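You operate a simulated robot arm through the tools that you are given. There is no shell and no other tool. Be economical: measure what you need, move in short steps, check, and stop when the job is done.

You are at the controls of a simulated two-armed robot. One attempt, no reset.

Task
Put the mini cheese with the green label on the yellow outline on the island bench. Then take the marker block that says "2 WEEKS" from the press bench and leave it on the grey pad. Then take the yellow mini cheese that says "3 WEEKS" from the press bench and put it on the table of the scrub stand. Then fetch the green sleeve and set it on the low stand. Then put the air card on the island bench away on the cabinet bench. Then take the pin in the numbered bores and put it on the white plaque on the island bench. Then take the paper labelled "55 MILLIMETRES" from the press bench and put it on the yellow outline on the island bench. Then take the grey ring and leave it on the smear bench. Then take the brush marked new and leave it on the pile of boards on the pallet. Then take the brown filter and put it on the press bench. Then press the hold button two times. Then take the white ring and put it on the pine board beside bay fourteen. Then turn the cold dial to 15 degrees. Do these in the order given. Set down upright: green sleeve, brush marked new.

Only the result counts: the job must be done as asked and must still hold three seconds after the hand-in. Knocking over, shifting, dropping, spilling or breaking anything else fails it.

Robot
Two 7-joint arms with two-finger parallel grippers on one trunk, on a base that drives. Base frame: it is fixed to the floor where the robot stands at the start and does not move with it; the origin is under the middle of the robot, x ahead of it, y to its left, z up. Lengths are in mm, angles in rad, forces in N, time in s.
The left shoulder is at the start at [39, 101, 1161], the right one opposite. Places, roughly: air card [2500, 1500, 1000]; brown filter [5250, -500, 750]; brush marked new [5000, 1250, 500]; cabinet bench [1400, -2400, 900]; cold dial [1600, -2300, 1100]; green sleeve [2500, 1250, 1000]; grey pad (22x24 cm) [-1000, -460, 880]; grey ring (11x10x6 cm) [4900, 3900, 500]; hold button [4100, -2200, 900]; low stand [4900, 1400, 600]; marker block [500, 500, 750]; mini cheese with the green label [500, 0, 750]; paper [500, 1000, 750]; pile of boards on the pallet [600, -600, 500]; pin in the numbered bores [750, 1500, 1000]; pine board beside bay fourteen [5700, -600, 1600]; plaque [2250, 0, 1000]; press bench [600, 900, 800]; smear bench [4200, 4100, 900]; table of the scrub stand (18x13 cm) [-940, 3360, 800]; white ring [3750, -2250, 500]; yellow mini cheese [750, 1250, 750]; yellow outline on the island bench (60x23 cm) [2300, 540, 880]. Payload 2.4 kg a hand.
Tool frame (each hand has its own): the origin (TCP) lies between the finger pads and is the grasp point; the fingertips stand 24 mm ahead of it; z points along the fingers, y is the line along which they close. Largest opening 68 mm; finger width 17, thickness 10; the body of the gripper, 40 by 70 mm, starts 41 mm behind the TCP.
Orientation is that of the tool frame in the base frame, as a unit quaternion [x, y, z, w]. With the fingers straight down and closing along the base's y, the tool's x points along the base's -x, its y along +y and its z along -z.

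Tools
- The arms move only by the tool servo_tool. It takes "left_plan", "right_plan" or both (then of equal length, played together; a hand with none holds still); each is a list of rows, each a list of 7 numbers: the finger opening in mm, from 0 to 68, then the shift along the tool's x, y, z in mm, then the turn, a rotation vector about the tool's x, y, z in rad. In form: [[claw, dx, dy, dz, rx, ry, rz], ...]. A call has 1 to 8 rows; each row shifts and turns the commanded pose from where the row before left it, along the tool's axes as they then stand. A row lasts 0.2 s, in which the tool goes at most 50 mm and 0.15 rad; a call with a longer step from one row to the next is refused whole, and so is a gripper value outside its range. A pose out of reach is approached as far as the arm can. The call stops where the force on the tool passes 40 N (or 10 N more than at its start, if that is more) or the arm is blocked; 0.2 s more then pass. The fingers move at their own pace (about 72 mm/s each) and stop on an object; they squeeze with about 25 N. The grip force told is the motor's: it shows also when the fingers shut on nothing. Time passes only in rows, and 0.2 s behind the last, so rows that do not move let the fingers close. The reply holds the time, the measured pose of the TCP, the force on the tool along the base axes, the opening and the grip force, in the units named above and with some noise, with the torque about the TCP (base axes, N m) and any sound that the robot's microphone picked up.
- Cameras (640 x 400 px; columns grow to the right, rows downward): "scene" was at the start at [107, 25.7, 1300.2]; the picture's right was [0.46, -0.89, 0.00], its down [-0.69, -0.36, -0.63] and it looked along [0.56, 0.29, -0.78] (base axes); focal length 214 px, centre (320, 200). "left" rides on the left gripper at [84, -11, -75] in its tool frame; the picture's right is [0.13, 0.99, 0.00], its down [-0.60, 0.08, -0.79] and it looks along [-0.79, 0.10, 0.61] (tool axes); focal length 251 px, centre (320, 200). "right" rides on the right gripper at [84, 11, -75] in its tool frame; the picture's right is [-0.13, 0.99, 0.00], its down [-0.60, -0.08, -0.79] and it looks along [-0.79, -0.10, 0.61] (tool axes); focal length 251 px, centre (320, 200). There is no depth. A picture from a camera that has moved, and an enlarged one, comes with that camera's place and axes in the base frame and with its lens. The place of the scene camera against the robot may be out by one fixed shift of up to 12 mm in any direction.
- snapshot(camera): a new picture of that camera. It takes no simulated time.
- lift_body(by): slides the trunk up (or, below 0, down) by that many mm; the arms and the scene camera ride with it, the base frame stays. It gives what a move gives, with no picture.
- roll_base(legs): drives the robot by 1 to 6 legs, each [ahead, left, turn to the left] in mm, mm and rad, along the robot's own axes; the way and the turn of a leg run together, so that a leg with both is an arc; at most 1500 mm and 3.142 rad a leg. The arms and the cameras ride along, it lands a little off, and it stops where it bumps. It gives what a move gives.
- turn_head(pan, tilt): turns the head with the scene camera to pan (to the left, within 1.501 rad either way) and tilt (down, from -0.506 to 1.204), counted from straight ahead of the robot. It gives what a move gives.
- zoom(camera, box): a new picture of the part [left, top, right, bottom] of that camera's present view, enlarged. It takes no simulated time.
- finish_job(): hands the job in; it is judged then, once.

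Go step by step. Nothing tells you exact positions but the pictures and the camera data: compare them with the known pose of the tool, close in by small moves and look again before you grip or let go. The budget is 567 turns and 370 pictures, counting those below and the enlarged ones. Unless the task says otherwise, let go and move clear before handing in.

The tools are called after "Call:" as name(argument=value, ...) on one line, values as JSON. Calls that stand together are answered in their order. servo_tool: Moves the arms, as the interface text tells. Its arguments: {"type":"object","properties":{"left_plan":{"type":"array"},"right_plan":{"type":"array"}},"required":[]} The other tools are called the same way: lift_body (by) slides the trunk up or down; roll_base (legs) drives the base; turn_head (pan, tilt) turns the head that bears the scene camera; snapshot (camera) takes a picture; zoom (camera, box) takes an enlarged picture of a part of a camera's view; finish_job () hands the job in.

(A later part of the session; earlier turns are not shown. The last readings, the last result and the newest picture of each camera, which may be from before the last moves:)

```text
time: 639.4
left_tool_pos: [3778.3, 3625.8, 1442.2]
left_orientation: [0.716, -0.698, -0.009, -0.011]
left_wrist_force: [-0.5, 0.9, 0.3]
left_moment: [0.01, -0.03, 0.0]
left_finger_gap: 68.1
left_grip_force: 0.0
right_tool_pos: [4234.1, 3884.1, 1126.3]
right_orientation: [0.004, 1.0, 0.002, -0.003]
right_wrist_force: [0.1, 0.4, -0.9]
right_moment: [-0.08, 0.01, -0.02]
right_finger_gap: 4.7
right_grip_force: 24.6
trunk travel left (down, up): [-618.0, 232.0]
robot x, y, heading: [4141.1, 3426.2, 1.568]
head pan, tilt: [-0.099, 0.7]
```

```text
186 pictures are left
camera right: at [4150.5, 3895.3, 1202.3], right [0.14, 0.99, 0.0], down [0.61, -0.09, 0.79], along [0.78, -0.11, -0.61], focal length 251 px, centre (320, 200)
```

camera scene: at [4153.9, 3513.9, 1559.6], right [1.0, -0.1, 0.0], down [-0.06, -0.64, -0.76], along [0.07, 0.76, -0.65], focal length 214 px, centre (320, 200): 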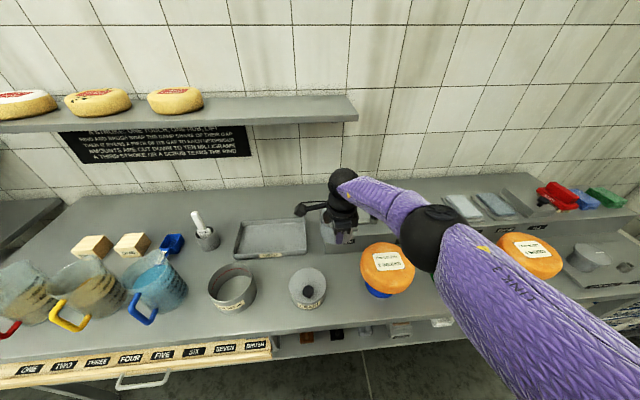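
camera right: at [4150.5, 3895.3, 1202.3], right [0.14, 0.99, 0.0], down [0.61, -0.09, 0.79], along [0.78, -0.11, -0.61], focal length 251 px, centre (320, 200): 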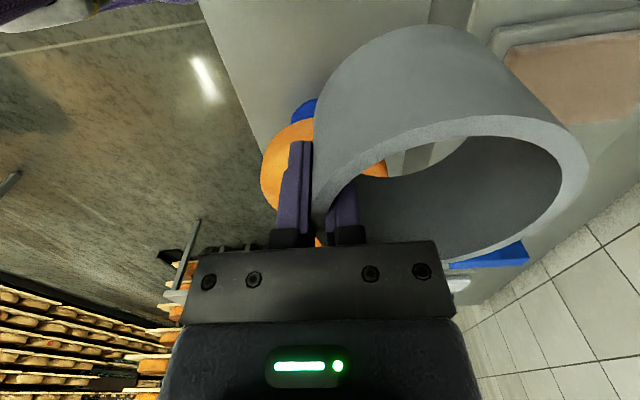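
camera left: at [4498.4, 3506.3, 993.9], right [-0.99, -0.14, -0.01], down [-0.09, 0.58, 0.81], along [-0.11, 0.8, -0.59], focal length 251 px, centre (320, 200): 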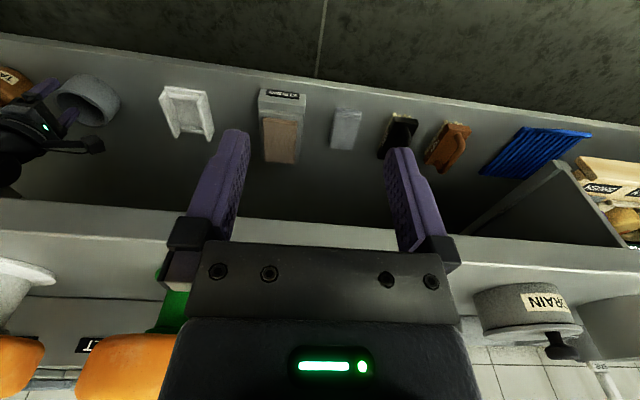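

Call:
roll_base(legs=[[-9, -9, 0]])

Call:
lift_body(by=-110)

Call:
snapshot(camera="right")

Call:
zoom(camera="scene", box=[230, 160, 450, 300])

```text
time: 640.2
left_tool_pos: [3787.8, 3614.5, 1442.6]
left_orientation: [0.716, -0.698, -0.009, -0.011]
left_wrist_force: [0.4, 0.2, 0.5]
left_moment: [0.06, 0.0, -0.04]
left_finger_gap: 67.9
left_grip_force: 0.0
right_tool_pos: [4244.8, 3874.5, 1127.9]
right_orientation: [0.003, 1.0, 0.002, -0.003]
right_wrist_force: [-0.1, -0.6, -0.6]
right_moment: [-0.05, 0.04, 0.02]
right_finger_gap: 4.7
right_grip_force: 24.8
trunk travel left (down, up): [-618.0, 232.0]
robot x, y, heading: [4150.0, 3418.8, 1.573]
head pan, tilt: [-0.099, 0.7]
```

```text
time: 641.6
left_tool_pos: [3788.3, 3615.5, 1332.8]
left_orientation: [0.716, -0.698, -0.009, -0.01]
left_wrist_force: [0.0, 0.7, 0.6]
left_moment: [-0.02, 0.03, -0.05]
left_finger_gap: 68.1
left_grip_force: 0.1
right_tool_pos: [4243.2, 3874.4, 1017.0]
right_orientation: [0.003, 1.0, 0.003, -0.003]
right_wrist_force: [-0.9, 0.2, -0.9]
right_moment: [-0.06, 0.0, -0.02]
right_finger_gap: 4.8
right_grip_force: 24.9
trunk travel left (down, up): [-508.0, 342.0]
robot x, y, heading: [4151.2, 3414.6, 1.573]
head pan, tilt: [-0.099, 0.7]
```

```text
185 pictures are left
camera right: at [4159.9, 3885.0, 1093.0], right [0.14, 0.99, 0.0], down [0.61, -0.09, 0.79], along [0.78, -0.11, -0.61], focal length 251 px, centre (320, 200)
```

right: 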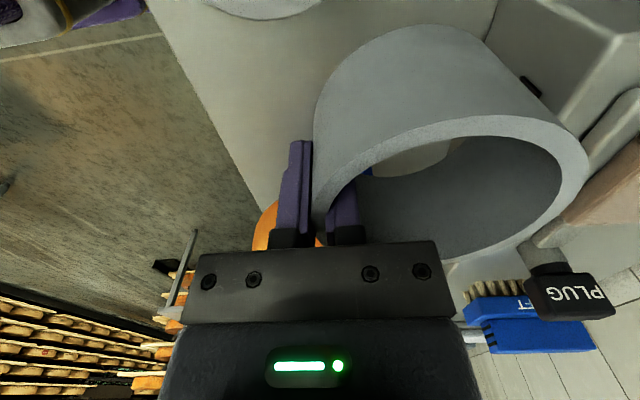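

```text
2.86 times, centred on (340, 230) of scene
camera zoom: at [4163.4, 3509.7, 1449.5], right [1.0, -0.1, 0.0], down [-0.06, -0.64, -0.76], along [0.07, 0.76, -0.64], focal length 613 px, centre (263, 114)
```

zoom: 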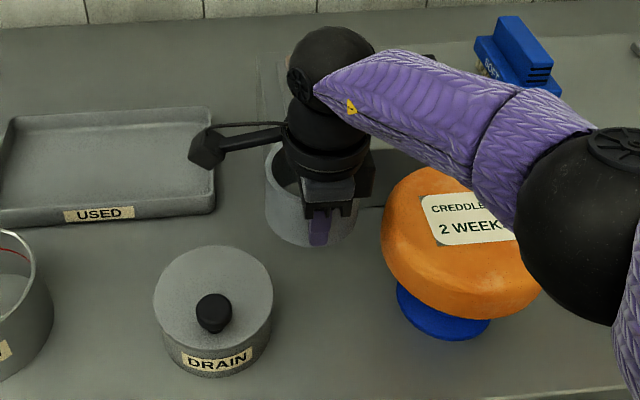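

Call:
roll_base(legs=[[-7, 0, 0]])

Call:
lift_body(by=-55)

Call:
snapshot(camera="right")

Call:
zoom(camera="scene", box=[230, 160, 450, 300])

```text
time: 642.3
left_tool_pos: [3787.8, 3607.0, 1333.2]
left_orientation: [0.716, -0.698, -0.008, -0.011]
left_wrist_force: [0.2, -0.1, -0.5]
left_moment: [-0.01, 0.01, -0.02]
left_finger_gap: 68.2
left_grip_force: 0.1
right_tool_pos: [4242.8, 3866.3, 1017.0]
right_orientation: [0.004, 1.0, 0.003, -0.003]
right_wrist_force: [0.1, 0.2, -1.3]
right_moment: [-0.03, 0.02, 0.0]
right_finger_gap: 4.8
right_grip_force: 25.8
trunk travel left (down, up): [-508.0, 342.0]
robot x, y, heading: [4152.6, 3404.7, 1.573]
head pan, tilt: [-0.099, 0.7]
```

```text
time: 643.3
left_tool_pos: [3787.7, 3608.1, 1278.1]
left_orientation: [0.716, -0.698, -0.009, -0.01]
left_wrist_force: [0.6, -0.9, -1.1]
left_moment: [0.01, 0.03, -0.04]
left_finger_gap: 67.9
left_grip_force: 0.1
right_tool_pos: [4242.5, 3867.8, 962.4]
right_orientation: [0.004, 1.0, 0.003, -0.003]
right_wrist_force: [-0.5, -0.1, -0.6]
right_moment: [0.0, 0.04, -0.01]
right_finger_gap: 5.1
right_grip_force: 25.4
trunk travel left (down, up): [-453.0, 397.0]
robot x, y, heading: [4150.7, 3407.4, 1.576]
head pan, tilt: [-0.099, 0.7]
```

```text
183 pictures are left
camera right: at [4160.0, 3877.9, 1038.0], right [0.14, 0.99, 0.0], down [0.61, -0.09, 0.79], along [0.78, -0.11, -0.61], focal length 251 px, centre (320, 200)
```

right: 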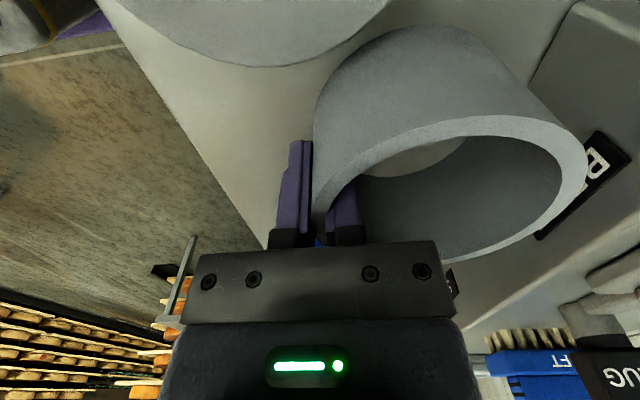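

```text
2.86 times, centred on (340, 230) of scene
camera zoom: at [4163.5, 3507.8, 1394.3], right [1.0, -0.1, 0.0], down [-0.06, -0.64, -0.76], along [0.07, 0.76, -0.64], focal length 613 px, centre (263, 114)
```

zoom: 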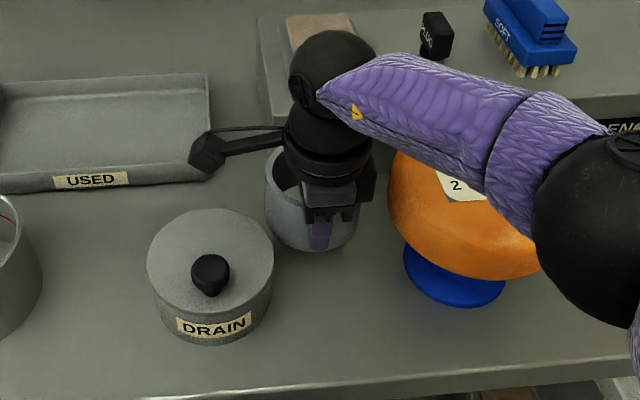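

Call:
lift_body(by=-15)

Call:
lift_body(by=-6)

```text
time: 643.9
left_tool_pos: [3788.0, 3608.8, 1263.1]
left_orientation: [0.715, -0.699, -0.009, -0.011]
left_wrist_force: [0.1, -0.6, 0.1]
left_moment: [0.02, 0.01, 0.02]
left_finger_gap: 68.1
left_grip_force: 0.1
right_tool_pos: [4242.4, 3867.0, 947.2]
right_orientation: [0.004, 1.0, 0.003, -0.003]
right_wrist_force: [0.1, -0.6, -1.0]
right_moment: [-0.03, 0.01, -0.01]
right_finger_gap: 4.9
right_grip_force: 25.8
trunk travel left (down, up): [-438.0, 412.0]
robot x, y, heading: [4149.6, 3408.6, 1.577]
head pan, tilt: [-0.099, 0.7]
```

```text
time: 644.5
left_tool_pos: [3787.9, 3607.4, 1256.1]
left_orientation: [0.715, -0.699, -0.008, -0.011]
left_wrist_force: [0.1, 1.1, -0.1]
left_moment: [0.02, -0.04, -0.02]
left_finger_gap: 67.6
left_grip_force: 0.1
right_tool_pos: [4244.2, 3866.7, 940.4]
right_orientation: [0.003, 1.0, 0.002, -0.002]
right_wrist_force: [0.3, -0.5, -0.9]
right_moment: [-0.09, 0.01, -0.03]
right_finger_gap: 4.9
right_grip_force: 25.2
trunk travel left (down, up): [-432.0, 418.0]
robot x, y, heading: [4148.8, 3403.8, 1.569]
head pan, tilt: [-0.099, 0.7]
```

Call:
lift_body(by=-6)

Call:
lift_body(by=-4)

Call:
snapshot(camera="right")

```text
time: 645.0
left_tool_pos: [3787.6, 3608.5, 1250.5]
left_orientation: [0.716, -0.698, -0.009, -0.011]
left_wrist_force: [0.1, 0.2, -0.9]
left_moment: [0.02, 0.0, 0.02]
left_finger_gap: 68.4
left_grip_force: 0.1
right_tool_pos: [4243.6, 3866.8, 935.0]
right_orientation: [0.004, 1.0, 0.002, -0.003]
right_wrist_force: [-0.3, 0.1, -2.1]
right_moment: [-0.02, 0.02, 0.02]
right_finger_gap: 5.0
right_grip_force: 25.2
trunk travel left (down, up): [-426.0, 424.0]
robot x, y, heading: [4150.7, 3408.2, 1.577]
head pan, tilt: [-0.099, 0.7]
```

```text
time: 645.6
left_tool_pos: [3788.0, 3608.5, 1246.8]
left_orientation: [0.716, -0.698, -0.008, -0.011]
left_wrist_force: [-0.2, -0.4, 0.1]
left_moment: [0.03, 0.02, 0.02]
left_finger_gap: 68.0
left_grip_force: 0.0
right_tool_pos: [4242.7, 3867.4, 931.7]
right_orientation: [0.004, 1.0, 0.002, -0.002]
right_wrist_force: [0.3, -0.7, -0.8]
right_moment: [-0.04, 0.02, 0.0]
right_finger_gap: 5.0
right_grip_force: 24.6
trunk travel left (down, up): [-422.0, 428.0]
robot x, y, heading: [4153.1, 3407.8, 1.58]
head pan, tilt: [-0.099, 0.7]
```

```text
181 pictures are left
camera right: at [4160.0, 3877.9, 1006.8], right [0.14, 0.99, 0.0], down [0.61, -0.09, 0.79], along [0.78, -0.11, -0.61], focal length 251 px, centre (320, 200)
```

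right: 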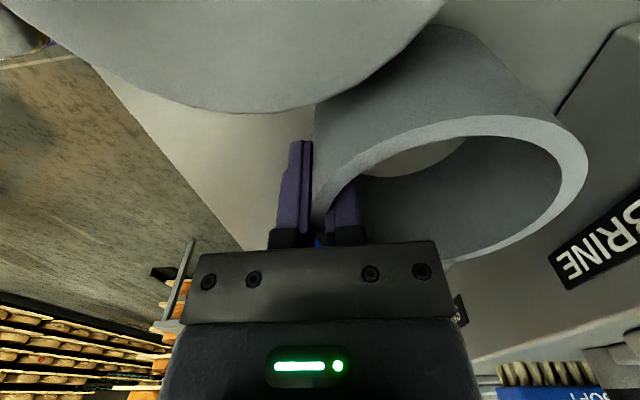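

Call:
lift_body(by=-4)

Call:
lift_body(by=-3)

```text
time: 646.1
left_tool_pos: [3787.6, 3608.5, 1242.9]
left_orientation: [0.716, -0.698, -0.01, -0.011]
left_wrist_force: [0.5, -0.2, 0.4]
left_moment: [0.03, 0.0, 0.0]
left_finger_gap: 67.9
left_grip_force: 0.1
right_tool_pos: [4243.0, 3866.9, 926.5]
right_orientation: [0.003, 1.0, 0.002, -0.002]
right_wrist_force: [0.7, 0.0, -0.4]
right_moment: [-0.03, -0.01, -0.03]
right_finger_gap: 4.9
right_grip_force: 24.9
trunk travel left (down, up): [-418.0, 432.0]
robot x, y, heading: [4150.8, 3408.4, 1.571]
head pan, tilt: [-0.099, 0.7]
```

```text
time: 646.6
left_tool_pos: [3787.9, 3607.8, 1238.3]
left_orientation: [0.716, -0.698, -0.008, -0.011]
left_wrist_force: [0.5, 0.6, 1.0]
left_moment: [0.04, 0.02, -0.01]
left_finger_gap: 68.1
left_grip_force: 0.1
right_tool_pos: [4242.8, 3867.2, 924.9]
right_orientation: [0.003, 1.0, 0.003, -0.002]
right_wrist_force: [0.3, -0.4, -0.7]
right_moment: [-0.02, -0.01, -0.01]
right_finger_gap: 4.9
right_grip_force: 25.1
trunk travel left (down, up): [-415.0, 435.0]
robot x, y, heading: [4150.5, 3411.7, 1.573]
head pan, tilt: [-0.099, 0.7]
```

Call:
lift_body(by=-4)

Call:
lift_body(by=-4)

Call:
zoom(camera="scene", box=[230, 160, 450, 300])

```text
time: 647.1
left_tool_pos: [3787.8, 3607.5, 1235.7]
left_orientation: [0.716, -0.698, -0.009, -0.011]
left_wrist_force: [-0.4, 1.1, 1.0]
left_moment: [-0.02, -0.03, 0.01]
left_finger_gap: 68.0
left_grip_force: 0.1
right_tool_pos: [4243.7, 3867.5, 919.4]
right_orientation: [0.004, 1.0, 0.003, -0.003]
right_wrist_force: [0.2, 0.1, -1.4]
right_moment: [-0.04, -0.01, 0.01]
right_finger_gap: 5.2
right_grip_force: 25.0
trunk travel left (down, up): [-411.0, 439.0]
robot x, y, heading: [4147.0, 3407.3, 1.573]
head pan, tilt: [-0.099, 0.7]
```

```text
time: 647.7
left_tool_pos: [3787.6, 3607.6, 1232.8]
left_orientation: [0.716, -0.698, -0.008, -0.011]
left_wrist_force: [-0.6, 0.3, 0.2]
left_moment: [0.03, -0.02, -0.03]
left_finger_gap: 68.1
left_grip_force: 0.1
right_tool_pos: [4243.1, 3867.5, 916.4]
right_orientation: [0.003, 1.0, 0.003, -0.003]
right_wrist_force: [1.4, 1.4, 11.4]
right_moment: [-0.01, -0.15, 0.0]
right_finger_gap: 4.9
right_grip_force: 25.3
trunk travel left (down, up): [-407.0, 443.0]
robot x, y, heading: [4152.8, 3408.1, 1.578]
head pan, tilt: [-0.099, 0.7]
```

```text
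2.86 times, centred on (340, 230) of scene
camera zoom: at [4163.4, 3512.8, 1348.2], right [1.0, -0.1, 0.0], down [-0.06, -0.64, -0.77], along [0.07, 0.76, -0.64], focal length 613 px, centre (263, 114)
```

zoom: 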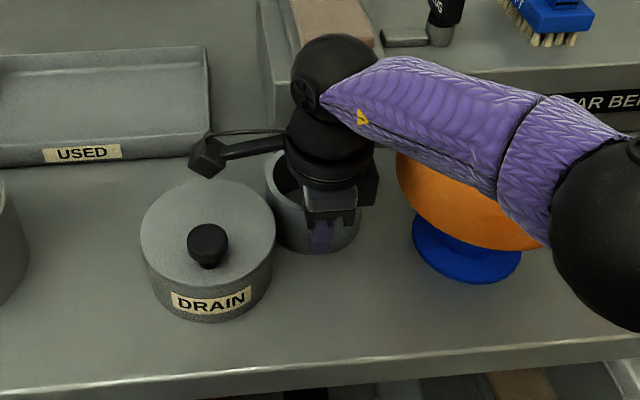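

Ring contacts the bench. Release and rise.

Call:
servo_tool(right_plan=[[10, 0, 0, 0, 0, 0, 0], [24, 0, 0, 0, 0, 0, 0], [24, 0, 0, 0, 0, 0, 0]])

Call:
lift_body(by=220)

Call:
snapshot(camera="scene")

Call:
snapshot(camera="right")

```text
time: 648.5
left_tool_pos: [3787.9, 3607.9, 1231.8]
left_orientation: [0.716, -0.698, -0.009, -0.011]
left_wrist_force: [-0.4, -0.1, 0.0]
left_moment: [0.01, -0.01, 0.01]
left_finger_gap: 68.1
left_grip_force: 0.2
right_tool_pos: [4242.5, 3867.9, 915.9]
right_orientation: [0.004, 1.0, 0.002, -0.002]
right_wrist_force: [-1.0, 0.6, 0.3]
right_moment: [-0.01, 0.0, -0.03]
right_finger_gap: 24.1
right_grip_force: 0.1
trunk travel left (down, up): [-407.0, 443.0]
robot x, y, heading: [4153.4, 3409.0, 1.574]
head pan, tilt: [-0.099, 0.7]
```

```text
time: 650.8
left_tool_pos: [3787.7, 3608.5, 1450.0]
left_orientation: [0.715, -0.699, -0.009, -0.01]
left_wrist_force: [-0.4, 0.1, 0.2]
left_moment: [0.01, 0.01, 0.01]
left_finger_gap: 68.0
left_grip_force: 0.1
right_tool_pos: [4243.8, 3866.7, 1135.8]
right_orientation: [0.003, 1.0, 0.002, -0.003]
right_wrist_force: [-0.5, 0.1, -0.2]
right_moment: [-0.01, 0.01, -0.01]
right_finger_gap: 23.9
right_grip_force: 0.1
trunk travel left (down, up): [-627.0, 223.0]
robot x, y, heading: [4155.3, 3408.8, 1.576]
head pan, tilt: [-0.099, 0.7]
```

```text
179 pictures are left
camera scene: at [4163.4, 3496.0, 1568.6], right [1.0, -0.1, 0.0], down [-0.06, -0.64, -0.76], along [0.07, 0.76, -0.64], focal length 214 px, centre (320, 200)
```

scene: 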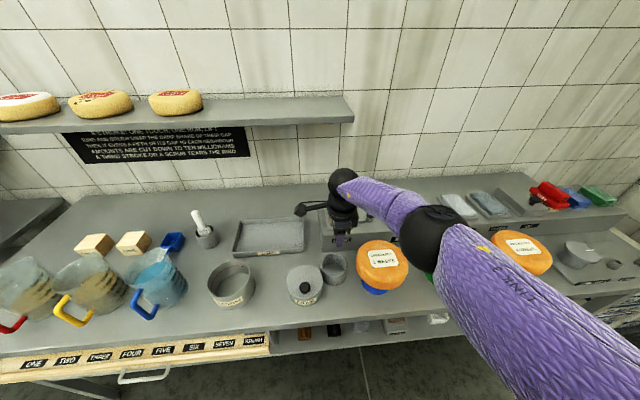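

```text
178 pictures are left
camera right: at [4160.0, 3877.9, 1211.6], right [0.14, 0.99, 0.0], down [0.61, -0.09, 0.79], along [0.78, -0.11, -0.61], focal length 251 px, centre (320, 200)
```

right: 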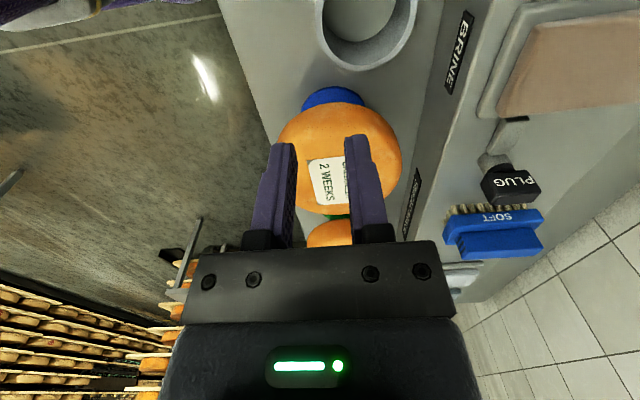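

Ring placed. Next the brush marked NEW on the low stand, approached from its east side. Drive around by the south.

Call:
roll_base(legs=[[-1000, 0, 0], [0, 0, 1.565], [560, 0, 0], [0, 1150, 0], [0, 1150, 0]])

Call:
roll_base(legs=[[-1450, 0, 0], [-750, 0, 0]])

Call:
turn_head(pan=-0.6, tilt=0.5)

Call:
snapshot(camera="scene")

```text
time: 673.5
left_tool_pos: [3398.9, -238.0, 1451.5]
left_orientation: [1.0, 0.011, -0.014, -0.002]
left_wrist_force: [0.5, -1.0, 0.2]
left_moment: [0.05, 0.04, 0.0]
left_finger_gap: 68.3
left_grip_force: 0.0
right_tool_pos: [3141.7, 219.4, 1136.3]
right_orientation: [-0.703, 0.712, 0.0, -0.004]
right_wrist_force: [-0.4, 0.5, 0.0]
right_moment: [0.04, 0.01, 0.01]
right_finger_gap: 23.8
right_grip_force: 0.1
trunk travel left (down, up): [-627.0, 223.0]
robot x, y, heading: [3599.8, 127.3, 3.138]
head pan, tilt: [-0.099, 0.7]
```

```text
time: 684.3
left_tool_pos: [5603.7, -218.1, 1451.9]
left_orientation: [1.0, 0.019, -0.014, -0.002]
left_wrist_force: [-0.5, -0.4, 0.0]
left_moment: [-0.04, 0.0, 0.02]
left_finger_gap: 68.0
left_grip_force: 0.0
right_tool_pos: [5338.9, 235.8, 1135.8]
right_orientation: [0.708, -0.706, 0.0, 0.004]
right_wrist_force: [-0.2, 0.7, 0.4]
right_moment: [-0.01, 0.01, 0.01]
right_finger_gap: 24.0
right_grip_force: 0.1
trunk travel left (down, up): [-627.0, 223.0]
robot x, y, heading: [5801.1, 147.0, -3.128]
head pan, tilt: [-0.099, 0.7]
```

```text
time: 685.2
left_tool_pos: [5602.8, -218.7, 1451.6]
left_orientation: [1.0, 0.018, -0.015, -0.001]
left_wrist_force: [0.3, 0.0, 0.0]
left_moment: [0.0, -0.04, -0.03]
left_finger_gap: 67.9
left_grip_force: 0.2
right_tool_pos: [5338.7, 235.2, 1136.7]
right_orientation: [0.708, -0.706, 0.0, 0.003]
right_wrist_force: [0.4, 0.1, -1.2]
right_moment: [0.0, 0.01, -0.01]
right_finger_gap: 24.2
right_grip_force: 0.1
trunk travel left (down, up): [-627.0, 223.0]
robot x, y, heading: [5799.3, 146.6, -3.125]
head pan, tilt: [-0.6, 0.499]
```

```text
177 pictures are left
camera scene: at [5715.5, 189.0, 1586.4], right [0.55, 0.83, 0.0], down [0.4, -0.26, -0.88], along [-0.73, 0.48, -0.48], focal length 214 px, centre (320, 200)
```

scene: 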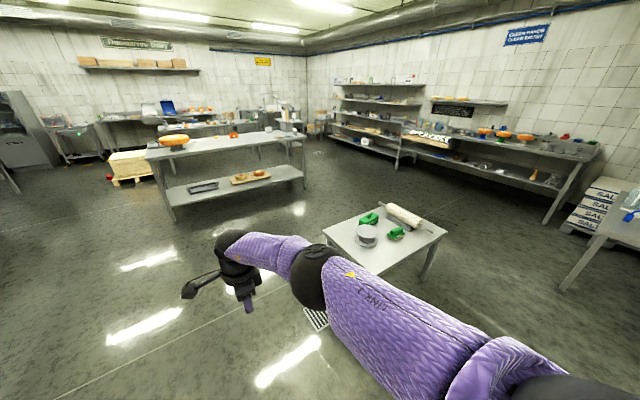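

Call:
roll_base(legs=[[0, 0, -0.016], [0, -1105, 0]])

Call:
lift_body(by=-300)

Call:
turn_head(pan=0.0, tilt=0.7)

Call:
snapshot(camera="scene")

```text
time: 691.2
left_tool_pos: [5598.4, 887.2, 1450.8]
left_orientation: [1.0, 0.013, -0.013, -0.001]
left_wrist_force: [-0.2, -0.4, -0.4]
left_moment: [0.04, 0.01, 0.0]
left_finger_gap: 68.1
left_grip_force: 0.1
right_tool_pos: [5338.5, 1342.1, 1135.4]
right_orientation: [-0.704, 0.71, 0.0, -0.003]
right_wrist_force: [0.0, -0.4, -0.1]
right_moment: [0.03, 0.01, -0.01]
right_finger_gap: 24.2
right_grip_force: 0.0
trunk travel left (down, up): [-627.0, 223.0]
robot x, y, heading: [5801.1, 1250.8, -3.137]
head pan, tilt: [-0.6, 0.499]
```

```text
time: 694.2
left_tool_pos: [5597.6, 886.2, 1151.3]
left_orientation: [1.0, 0.013, -0.014, -0.002]
left_wrist_force: [0.1, -0.1, -0.2]
left_moment: [0.04, 0.02, 0.02]
left_finger_gap: 67.8
left_grip_force: 0.1
right_tool_pos: [5338.9, 1341.1, 835.2]
right_orientation: [-0.705, 0.709, -0.001, -0.004]
right_wrist_force: [0.6, -0.4, 0.5]
right_moment: [0.01, 0.03, -0.01]
right_finger_gap: 24.0
right_grip_force: 0.1
trunk travel left (down, up): [-327.0, 523.0]
robot x, y, heading: [5800.9, 1249.0, -3.137]
head pan, tilt: [-0.6, 0.499]
```

```text
time: 695.2
left_tool_pos: [5596.9, 886.7, 1151.6]
left_orientation: [1.0, 0.012, -0.014, -0.002]
left_wrist_force: [0.7, -0.3, 0.3]
left_moment: [0.0, 0.05, -0.02]
left_finger_gap: 68.0
left_grip_force: 0.1
right_tool_pos: [5339.0, 1341.6, 836.5]
right_orientation: [-0.704, 0.71, 0.001, -0.003]
right_wrist_force: [-0.6, -0.6, 0.6]
right_moment: [0.02, -0.01, 0.02]
right_finger_gap: 23.9
right_grip_force: 0.2
trunk travel left (down, up): [-327.0, 523.0]
robot x, y, heading: [5798.0, 1253.1, -3.14]
head pan, tilt: [0.0, 0.7]
```

```text
176 pictures are left
camera scene: at [5674.6, 1239.8, 1267.3], right [0.0, 1.0, 0.0], down [0.64, 0.0, -0.76], along [-0.76, 0.0, -0.64], focal length 214 px, centre (320, 200)
```

scene: 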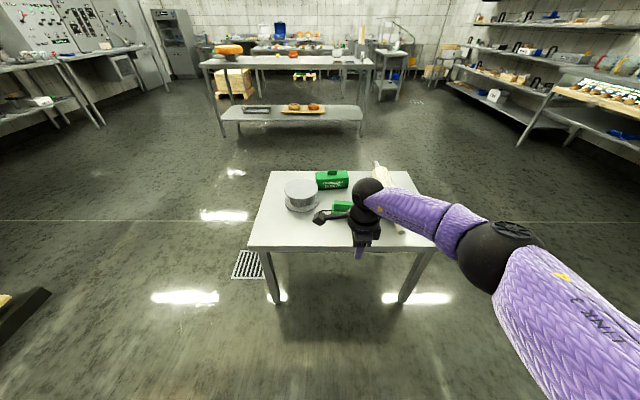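

Call:
roll_base(legs=[[270, 0, 0]])

Call:
snapshot(camera="right")

Call:
zoom(camera="scene", box=[250, 170, 450, 295])

```text
time: 697.1
left_tool_pos: [5326.9, 885.3, 1150.7]
left_orientation: [1.0, 0.012, -0.014, -0.002]
left_wrist_force: [0.3, -0.6, -0.1]
left_moment: [0.03, -0.03, 0.0]
left_finger_gap: 67.7
left_grip_force: 0.1
right_tool_pos: [5068.2, 1341.1, 834.6]
right_orientation: [-0.704, 0.71, 0.0, -0.003]
right_wrist_force: [-0.2, 1.2, -0.6]
right_moment: [-0.01, 0.01, 0.0]
right_finger_gap: 24.1
right_grip_force: 0.2
trunk travel left (down, up): [-327.0, 523.0]
robot x, y, heading: [5529.7, 1247.7, -3.142]
head pan, tilt: [0.0, 0.7]
```

```text
175 pictures are left
camera right: at [5056.9, 1256.9, 911.6], right [-0.99, 0.14, 0.0], down [0.09, 0.61, 0.79], along [0.11, 0.78, -0.61], focal length 251 px, centre (320, 200)
```

right: 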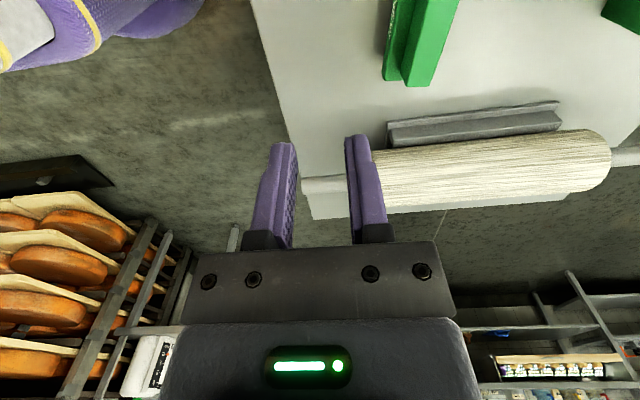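

```text
3.20 times, centred on (350, 232) of scene
camera zoom: at [5403.7, 1239.0, 1267.3], right [0.0, 1.0, 0.0], down [0.64, 0.0, -0.76], along [-0.76, 0.0, -0.64], focal length 686 px, centre (224, 96)
```

zoom: 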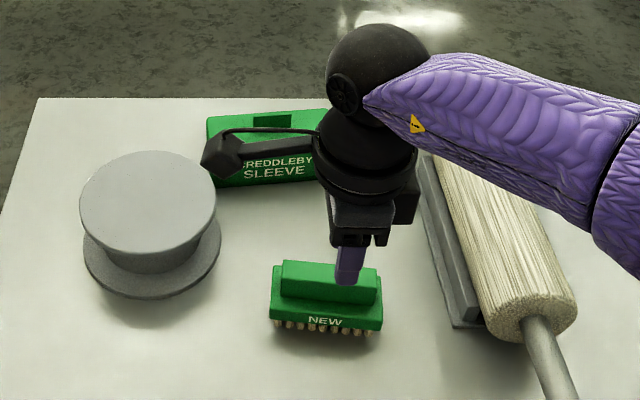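

Brush handle ≈[4961, 1362], ~30 mm thick, yaw ≈−7°. Align over it.

Call:
roll_base(legs=[[105, -20, 0]])

Call:
servo_tool(right_plan=[[60, 0, 0, 0, 0, 0, 0.12], [60, 0, 0, 0, 0, 0, 0]])

Call:
lift_body(by=-110)

Call:
snapshot(camera="right")

Call:
zoom(camera="scene", box=[250, 170, 450, 295])

```text
time: 698.3
left_tool_pos: [5222.7, 904.7, 1151.9]
left_orientation: [1.0, 0.011, -0.014, -0.002]
left_wrist_force: [-0.3, -0.5, -0.6]
left_moment: [0.02, -0.01, 0.02]
left_finger_gap: 68.0
left_grip_force: 0.0
right_tool_pos: [4964.7, 1361.1, 836.7]
right_orientation: [-0.704, 0.71, -0.001, -0.004]
right_wrist_force: [-0.8, 0.8, -0.4]
right_moment: [0.01, -0.03, 0.03]
right_finger_gap: 23.9
right_grip_force: 0.1
trunk travel left (down, up): [-327.0, 523.0]
robot x, y, heading: [5426.2, 1267.6, -3.134]
head pan, tilt: [0.0, 0.7]
```

```text
time: 698.9
left_tool_pos: [5221.5, 905.6, 1151.3]
left_orientation: [1.0, 0.012, -0.015, -0.001]
left_wrist_force: [-0.2, -0.4, 0.4]
left_moment: [0.0, 0.0, -0.01]
left_finger_gap: 67.9
left_grip_force: 0.0
right_tool_pos: [4964.0, 1361.9, 836.6]
right_orientation: [-0.659, 0.752, 0.0, -0.002]
right_wrist_force: [0.1, 0.2, 0.4]
right_moment: [0.03, -0.01, -0.03]
right_finger_gap: 60.1
right_grip_force: 0.1
trunk travel left (down, up): [-327.0, 523.0]
robot x, y, heading: [5425.4, 1267.2, -3.137]
head pan, tilt: [0.0, 0.7]
```

```text
time: 700.3
left_tool_pos: [5223.2, 905.5, 1041.7]
left_orientation: [1.0, 0.012, -0.014, -0.001]
left_wrist_force: [0.1, -0.4, 1.1]
left_moment: [0.0, -0.02, 0.01]
left_finger_gap: 68.3
left_grip_force: 0.1
right_tool_pos: [4963.7, 1361.8, 726.6]
right_orientation: [-0.659, 0.752, 0.0, -0.004]
right_wrist_force: [-0.1, 0.1, -0.1]
right_moment: [-0.01, 0.01, -0.03]
right_finger_gap: 60.0
right_grip_force: 0.0
trunk travel left (down, up): [-217.0, 633.0]
robot x, y, heading: [5425.4, 1267.8, -3.138]
head pan, tilt: [0.0, 0.7]
```

```text
173 pictures are left
camera right: at [4943.2, 1279.0, 802.2], right [-0.97, 0.26, 0.0], down [0.16, 0.59, 0.79], along [0.2, 0.76, -0.61], focal length 251 px, centre (320, 200)
```

right: 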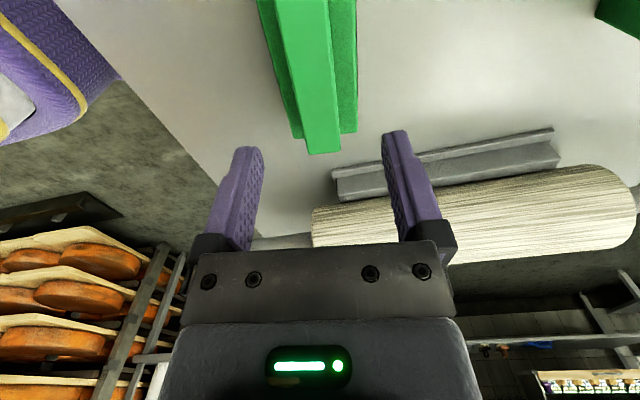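

```text
3.20 times, centred on (350, 232) of scene
camera zoom: at [5275.7, 1259.0, 1155.8], right [0.0, 1.0, 0.0], down [0.64, 0.0, -0.76], along [-0.76, 0.0, -0.64], focal length 686 px, centre (224, 96)
```

zoom: 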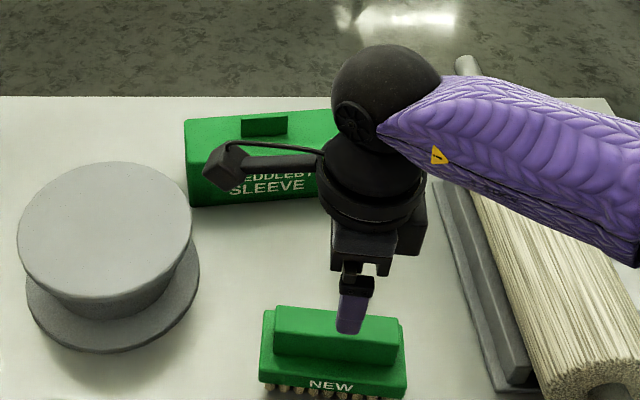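

Call:
servo_tool(right_plan=[[60, -3, -5, 0, 0, 0, 0.02], [60, 0, 0, 0, 0, 0, 0]])

Call:
lift_body(by=-55)

Call:
snapshot(camera="right")

Call:
zoom(camera="scene", box=[270, 210, 430, 310])

```text
time: 700.9
left_tool_pos: [5223.6, 905.2, 1042.6]
left_orientation: [1.0, 0.012, -0.014, -0.001]
left_wrist_force: [-0.9, -0.7, 0.0]
left_moment: [0.01, -0.02, 0.04]
left_finger_gap: 68.0
left_grip_force: 0.1
right_tool_pos: [4969.7, 1364.0, 726.4]
right_orientation: [-0.653, 0.758, 0.0, -0.003]
right_wrist_force: [0.3, -0.6, -0.1]
right_moment: [-0.01, 0.01, 0.0]
right_finger_gap: 60.1
right_grip_force: 0.0
trunk travel left (down, up): [-217.0, 633.0]
robot x, y, heading: [5421.1, 1267.0, -3.137]
head pan, tilt: [0.0, 0.7]
```

```text
time: 701.9
left_tool_pos: [5222.2, 905.6, 986.3]
left_orientation: [1.0, 0.012, -0.014, -0.001]
left_wrist_force: [-0.4, -0.9, 0.0]
left_moment: [-0.01, 0.0, 0.03]
left_finger_gap: 67.8
left_grip_force: 0.2
right_tool_pos: [4969.9, 1362.7, 670.6]
right_orientation: [-0.653, 0.758, -0.001, -0.003]
right_wrist_force: [-0.2, -0.7, 0.5]
right_moment: [-0.02, -0.02, 0.01]
right_finger_gap: 60.0
right_grip_force: 0.0
trunk travel left (down, up): [-162.0, 688.0]
robot x, y, heading: [5420.7, 1266.8, -3.141]
head pan, tilt: [0.0, 0.7]
```

```text
171 pictures are left
camera right: at [4947.0, 1281.6, 747.1], right [-0.96, 0.27, 0.0], down [0.17, 0.59, 0.79], along [0.21, 0.76, -0.61], focal length 251 px, centre (320, 200)
```

right: 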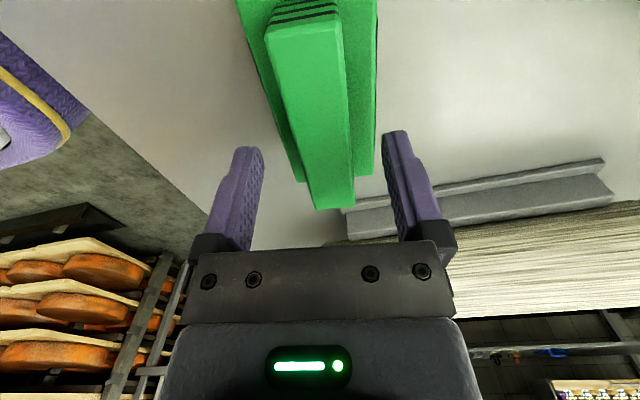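

```text
4.00 times, centred on (350, 260) of scene
camera zoom: at [5260.5, 1258.9, 1099.5], right [0.0, 1.0, 0.0], down [0.64, 0.0, -0.76], along [-0.76, 0.0, -0.64], focal length 858 px, centre (200, -40)
```

zoom: 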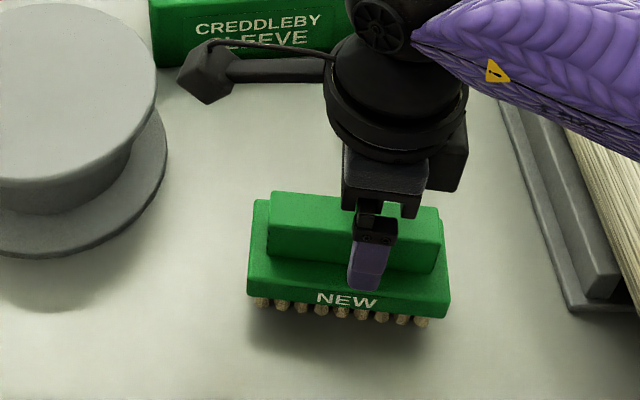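

Call:
lift_body(by=-13)

Call:
servo_tool(right_plan=[[15, 0, 0, 0, 0, 0, 0], [15, 0, 0, 0, 0, 0, 0], [15, 0, 0, 0, 0, 0, 0]])

Call:
snapshot(camera="right")

```text
time: 702.5
left_tool_pos: [5222.6, 905.8, 974.2]
left_orientation: [1.0, 0.011, -0.014, -0.002]
left_wrist_force: [-0.8, 0.5, -0.1]
left_moment: [0.02, 0.0, 0.01]
left_finger_gap: 68.1
left_grip_force: 0.1
right_tool_pos: [4969.7, 1363.3, 658.8]
right_orientation: [-0.653, 0.757, -0.001, -0.004]
right_wrist_force: [-0.1, 0.0, -0.2]
right_moment: [-0.01, 0.03, 0.01]
right_finger_gap: 60.2
right_grip_force: 0.1
trunk travel left (down, up): [-149.0, 701.0]
robot x, y, heading: [5428.5, 1267.5, -3.14]
head pan, tilt: [0.0, 0.7]
```

```text
time: 703.3
left_tool_pos: [5222.8, 905.6, 972.8]
left_orientation: [1.0, 0.012, -0.014, -0.001]
left_wrist_force: [-0.7, -0.4, -0.3]
left_moment: [-0.01, 0.02, 0.0]
left_finger_gap: 68.0
left_grip_force: 0.2
right_tool_pos: [4969.5, 1363.6, 657.6]
right_orientation: [-0.654, 0.757, 0.0, -0.004]
right_wrist_force: [0.8, 0.0, 1.7]
right_moment: [-0.08, -0.18, 0.09]
right_finger_gap: 25.9
right_grip_force: 24.8
trunk travel left (down, up): [-149.0, 701.0]
robot x, y, heading: [5423.9, 1272.9, -3.139]
head pan, tilt: [0.0, 0.7]
```

```text
169 pictures are left
camera right: at [4947.0, 1281.7, 733.9], right [-0.96, 0.27, 0.0], down [0.17, 0.59, 0.79], along [0.21, 0.76, -0.61], focal length 251 px, centre (320, 200)
```

right: 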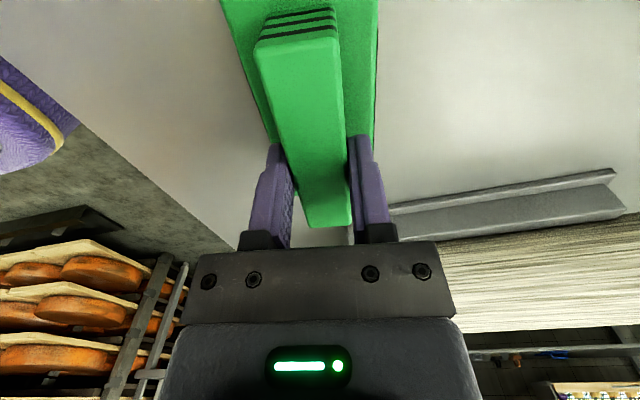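

Call:
lift_body(by=120)

Call:
snapshot(camera="scene")

```text
time: 704.8
left_tool_pos: [5221.9, 903.7, 1092.9]
left_orientation: [1.0, 0.012, -0.014, -0.001]
left_wrist_force: [0.5, -0.2, -0.1]
left_moment: [0.0, 0.03, -0.05]
left_finger_gap: 67.8
left_grip_force: 0.1
right_tool_pos: [4969.7, 1363.9, 776.9]
right_orientation: [-0.653, 0.757, -0.001, -0.003]
right_wrist_force: [0.2, -0.3, -1.8]
right_moment: [0.01, 0.02, -0.01]
right_finger_gap: 26.0
right_grip_force: 25.4
trunk travel left (down, up): [-269.0, 581.0]
robot x, y, heading: [5426.2, 1267.4, -3.135]
head pan, tilt: [0.0, 0.7]
```

```text
168 pictures are left
camera scene: at [5287.8, 1259.0, 1208.5], right [0.0, 1.0, 0.0], down [0.64, 0.0, -0.76], along [-0.76, 0.0, -0.64], focal length 214 px, centre (320, 200)
```

scene: 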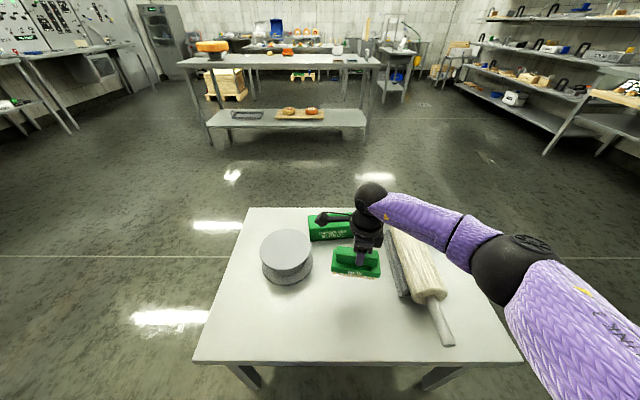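

Brush held. Drive back around to the pallet, approaching from its east side.

Call:
lift_body(by=250)

Call:
roll_base(legs=[[-370, 0, 0], [0, 1120, 0], [1450, 0, 0], [750, 0, 0], [0, 800, 0]])

Call:
roll_base(legs=[[1450, 0, 0], [350, 0, 0]])

Call:
turn_head(pan=0.0, tilt=0.7)

Call:
snapshot(camera="scene")

```text
time: 707.4
left_tool_pos: [5222.5, 904.7, 1343.0]
left_orientation: [1.0, 0.011, -0.014, -0.001]
left_wrist_force: [0.5, -0.2, -0.5]
left_moment: [0.03, 0.03, 0.01]
left_finger_gap: 68.0
left_grip_force: 0.1
right_tool_pos: [4970.1, 1364.1, 1026.6]
right_orientation: [-0.652, 0.758, 0.0, -0.003]
right_wrist_force: [0.3, 0.5, -1.3]
right_moment: [0.01, 0.02, 0.03]
right_finger_gap: 25.7
right_grip_force: 25.2
trunk travel left (down, up): [-519.0, 331.0]
robot x, y, heading: [5426.4, 1267.6, -3.141]
head pan, tilt: [0.0, 0.7]
```

```text
time: 729.5
left_tool_pos: [3389.7, -1021.1, 1343.2]
left_orientation: [1.0, 0.013, -0.014, -0.001]
left_wrist_force: [-0.5, 0.3, -0.2]
left_moment: [0.0, 0.01, 0.03]
left_finger_gap: 68.0
left_grip_force: 0.0
right_tool_pos: [3134.8, -562.8, 1028.6]
right_orientation: [-0.654, 0.756, 0.001, -0.003]
right_wrist_force: [0.3, -0.1, -2.6]
right_moment: [0.03, -0.03, -0.02]
right_finger_gap: 26.0
right_grip_force: 25.0
trunk travel left (down, up): [-519.0, 331.0]
robot x, y, heading: [3589.8, -657.5, -3.138]
head pan, tilt: [0.0, 0.7]
```

```text
time: 738.5
left_tool_pos: [1595.6, -1025.4, 1343.7]
left_orientation: [1.0, 0.013, -0.014, -0.002]
left_wrist_force: [0.4, -0.1, -0.9]
left_moment: [-0.01, -0.02, -0.01]
left_finger_gap: 67.8
left_grip_force: 0.1
right_tool_pos: [1342.0, -567.2, 1026.6]
right_orientation: [-0.653, 0.757, 0.0, -0.004]
right_wrist_force: [-0.2, -0.4, -1.3]
right_moment: [-0.02, 0.01, -0.02]
right_finger_gap: 25.7
right_grip_force: 25.5
trunk travel left (down, up): [-519.0, 331.0]
robot x, y, heading: [1799.5, -659.7, -3.134]
head pan, tilt: [0.0, 0.7]
```

```text
time: 739.1
left_tool_pos: [1597.0, -1024.0, 1343.0]
left_orientation: [1.0, 0.012, -0.014, -0.002]
left_wrist_force: [0.3, -0.1, -0.1]
left_moment: [0.02, -0.01, 0.0]
left_finger_gap: 68.2
left_grip_force: 0.0
right_tool_pos: [1342.9, -567.3, 1027.6]
right_orientation: [-0.653, 0.758, 0.0, -0.004]
right_wrist_force: [0.2, -1.1, -2.2]
right_moment: [0.0, 0.01, 0.03]
right_finger_gap: 26.0
right_grip_force: 25.1
trunk travel left (down, up): [-519.0, 331.0]
robot x, y, heading: [1796.5, -662.7, -3.138]
head pan, tilt: [0.0, 0.7]
```

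```text
167 pictures are left
camera scene: at [1697.8, -670.9, 1460.5], right [0.0, 1.0, 0.0], down [0.64, 0.0, -0.76], along [-0.76, 0.0, -0.64], focal length 214 px, centre (320, 200)
```

scene: 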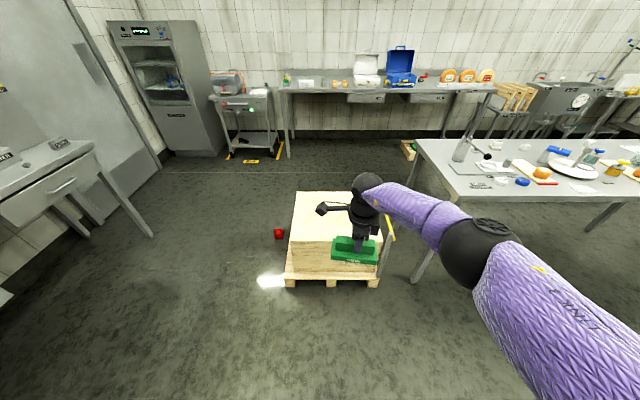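

Boards' top is clear, roughly x 480–920, y −840..−341. Advance so the brush is over about [790, −610], then lower.

Call:
roll_base(legs=[[300, 45, 0]])

Call:
lift_body(by=-300)

Call:
roll_base(legs=[[240, 0, 0]])

Call:
snapshot(camera="scene")

Call:
snapshot(camera="right")

```text
time: 741.2
left_tool_pos: [1298.4, -1072.1, 1342.5]
left_orientation: [1.0, 0.014, -0.015, -0.003]
left_wrist_force: [-0.2, 0.1, 0.1]
left_moment: [-0.02, -0.02, 0.0]
left_finger_gap: 68.1
left_grip_force: 0.0
right_tool_pos: [1043.1, -615.4, 1026.8]
right_orientation: [-0.654, 0.757, 0.0, -0.003]
right_wrist_force: [0.1, -0.5, -1.9]
right_moment: [-0.02, -0.01, 0.03]
right_finger_gap: 25.8
right_grip_force: 24.8
trunk travel left (down, up): [-519.0, 331.0]
robot x, y, heading: [1503.1, -708.4, -3.133]
head pan, tilt: [0.0, 0.7]
```

```text
time: 744.2
left_tool_pos: [1298.7, -1072.2, 1043.1]
left_orientation: [1.0, 0.014, -0.013, -0.001]
left_wrist_force: [0.2, 1.0, -0.1]
left_moment: [0.03, 0.02, 0.0]
left_finger_gap: 68.0
left_grip_force: 0.1
right_tool_pos: [1045.8, -614.2, 728.3]
right_orientation: [-0.653, 0.757, -0.001, -0.003]
right_wrist_force: [0.2, 0.3, -2.2]
right_moment: [0.05, -0.02, 0.02]
right_finger_gap: 26.0
right_grip_force: 25.1
trunk travel left (down, up): [-219.0, 631.0]
robot x, y, heading: [1499.4, -704.6, -3.135]
head pan, tilt: [0.0, 0.7]
```

```text
time: 746.0
left_tool_pos: [1059.3, -1073.2, 1044.1]
left_orientation: [1.0, 0.014, -0.014, -0.002]
left_wrist_force: [0.6, -0.6, 0.9]
left_moment: [-0.01, 0.0, 0.0]
left_finger_gap: 68.0
left_grip_force: 0.0
right_tool_pos: [803.6, -616.4, 727.4]
right_orientation: [-0.654, 0.757, -0.001, -0.004]
right_wrist_force: [-0.2, -0.5, -2.0]
right_moment: [0.01, 0.01, 0.03]
right_finger_gap: 25.9
right_grip_force: 25.0
trunk travel left (down, up): [-219.0, 631.0]
robot x, y, heading: [1258.0, -707.2, -3.139]
head pan, tilt: [0.0, 0.7]
```

```text
166 pictures are left
camera scene: at [1111.1, -719.6, 1157.7], right [-0.01, 1.0, 0.0], down [0.64, 0.0, -0.76], along [-0.76, 0.0, -0.64], focal length 214 px, centre (320, 200)
```

scene: 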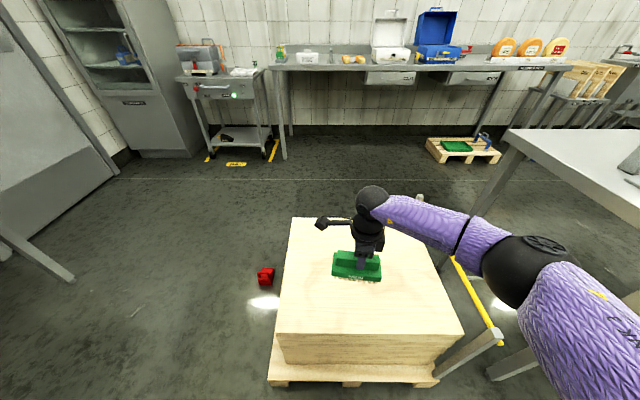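

```text
165 pictures are left
camera right: at [781.9, -698.1, 803.6], right [-0.96, 0.27, 0.0], down [0.17, 0.59, 0.79], along [0.21, 0.76, -0.61], focal length 251 px, centre (320, 200)
```

right: 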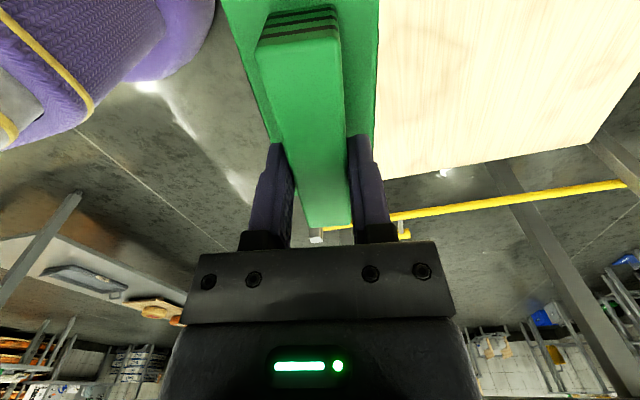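

Call:
roll_base(legs=[[40, 0, 0]])

Call:
lift_body(by=-120)

Call:
snapshot(camera="scene")

```text
time: 746.8
left_tool_pos: [1018.2, -1074.6, 1042.8]
left_orientation: [1.0, 0.012, -0.014, -0.001]
left_wrist_force: [0.7, -0.7, 0.4]
left_moment: [0.0, 0.03, 0.03]
left_finger_gap: 68.0
left_grip_force: 0.0
right_tool_pos: [765.2, -616.1, 728.0]
right_orientation: [-0.654, 0.757, -0.001, -0.003]
right_wrist_force: [-0.8, 0.2, -1.9]
right_moment: [0.01, -0.03, 0.03]
right_finger_gap: 25.6
right_grip_force: 24.9
trunk travel left (down, up): [-219.0, 631.0]
robot x, y, heading: [1218.4, -708.7, -3.134]
head pan, tilt: [0.0, 0.7]
```

```text
time: 748.3
left_tool_pos: [1020.3, -1073.4, 923.3]
left_orientation: [1.0, 0.013, -0.014, -0.001]
left_wrist_force: [-0.3, 0.4, -0.5]
left_moment: [0.02, 0.02, -0.03]
left_finger_gap: 68.0
left_grip_force: 0.0
right_tool_pos: [765.1, -617.2, 607.7]
right_orientation: [-0.654, 0.756, 0.0, -0.003]
right_wrist_force: [0.1, -0.2, -1.9]
right_moment: [0.02, -0.04, -0.03]
right_finger_gap: 25.7
right_grip_force: 25.1
trunk travel left (down, up): [-99.0, 751.0]
robot x, y, heading: [1222.3, -705.3, -3.137]
head pan, tilt: [0.0, 0.7]
```

```text
164 pictures are left
camera scene: at [1036.0, -720.1, 1034.6], right [-0.01, 1.0, 0.0], down [0.64, 0.0, -0.76], along [-0.76, 0.0, -0.64], focal length 214 px, centre (320, 200)
```

scene: 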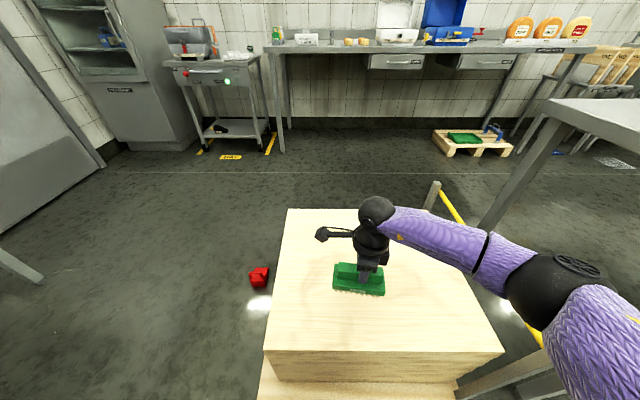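

Call:
lift_body(by=-18)

Call:
snapshot(camera="right")

Call:
zoom(camera="scene", box=[290, 220, 430, 310])

```text
time: 749.0
left_tool_pos: [1020.5, -1074.1, 906.0]
left_orientation: [1.0, 0.013, -0.014, -0.002]
left_wrist_force: [0.1, 0.2, -0.2]
left_moment: [0.02, 0.0, 0.03]
left_finger_gap: 68.1
left_grip_force: 0.1
right_tool_pos: [764.7, -616.8, 590.4]
right_orientation: [-0.654, 0.756, 0.0, -0.003]
right_wrist_force: [-0.2, -0.1, -2.6]
right_moment: [-0.01, 0.0, 0.0]
right_finger_gap: 25.7
right_grip_force: 24.4
trunk travel left (down, up): [-81.0, 769.0]
robot x, y, heading: [1224.5, -712.5, -3.134]
head pan, tilt: [0.0, 0.7]
```

```text
163 pictures are left
camera right: at [742.4, -698.2, 665.6], right [-0.96, 0.27, 0.0], down [0.17, 0.59, 0.79], along [0.21, 0.76, -0.61], focal length 251 px, centre (320, 200)
```

right: 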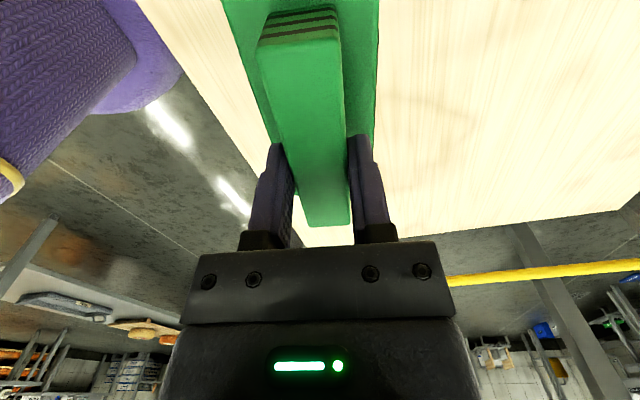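

```text
4.44 times, centred on (360, 265) of scene
camera zoom: at [1029.8, -720.1, 1015.8], right [-0.01, 1.0, 0.0], down [0.64, 0.0, -0.76], along [-0.76, 0.0, -0.64], focal length 953 px, centre (142, -89)
```

zoom: 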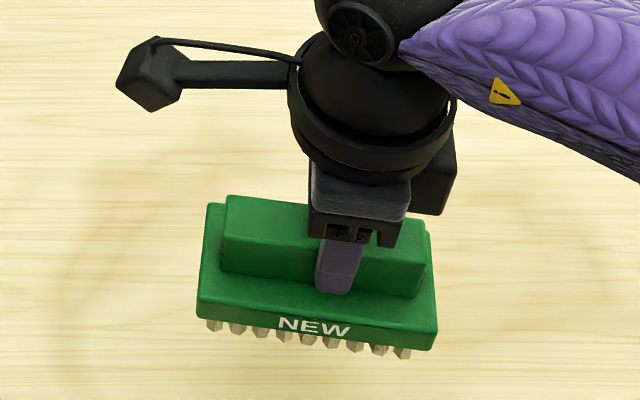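

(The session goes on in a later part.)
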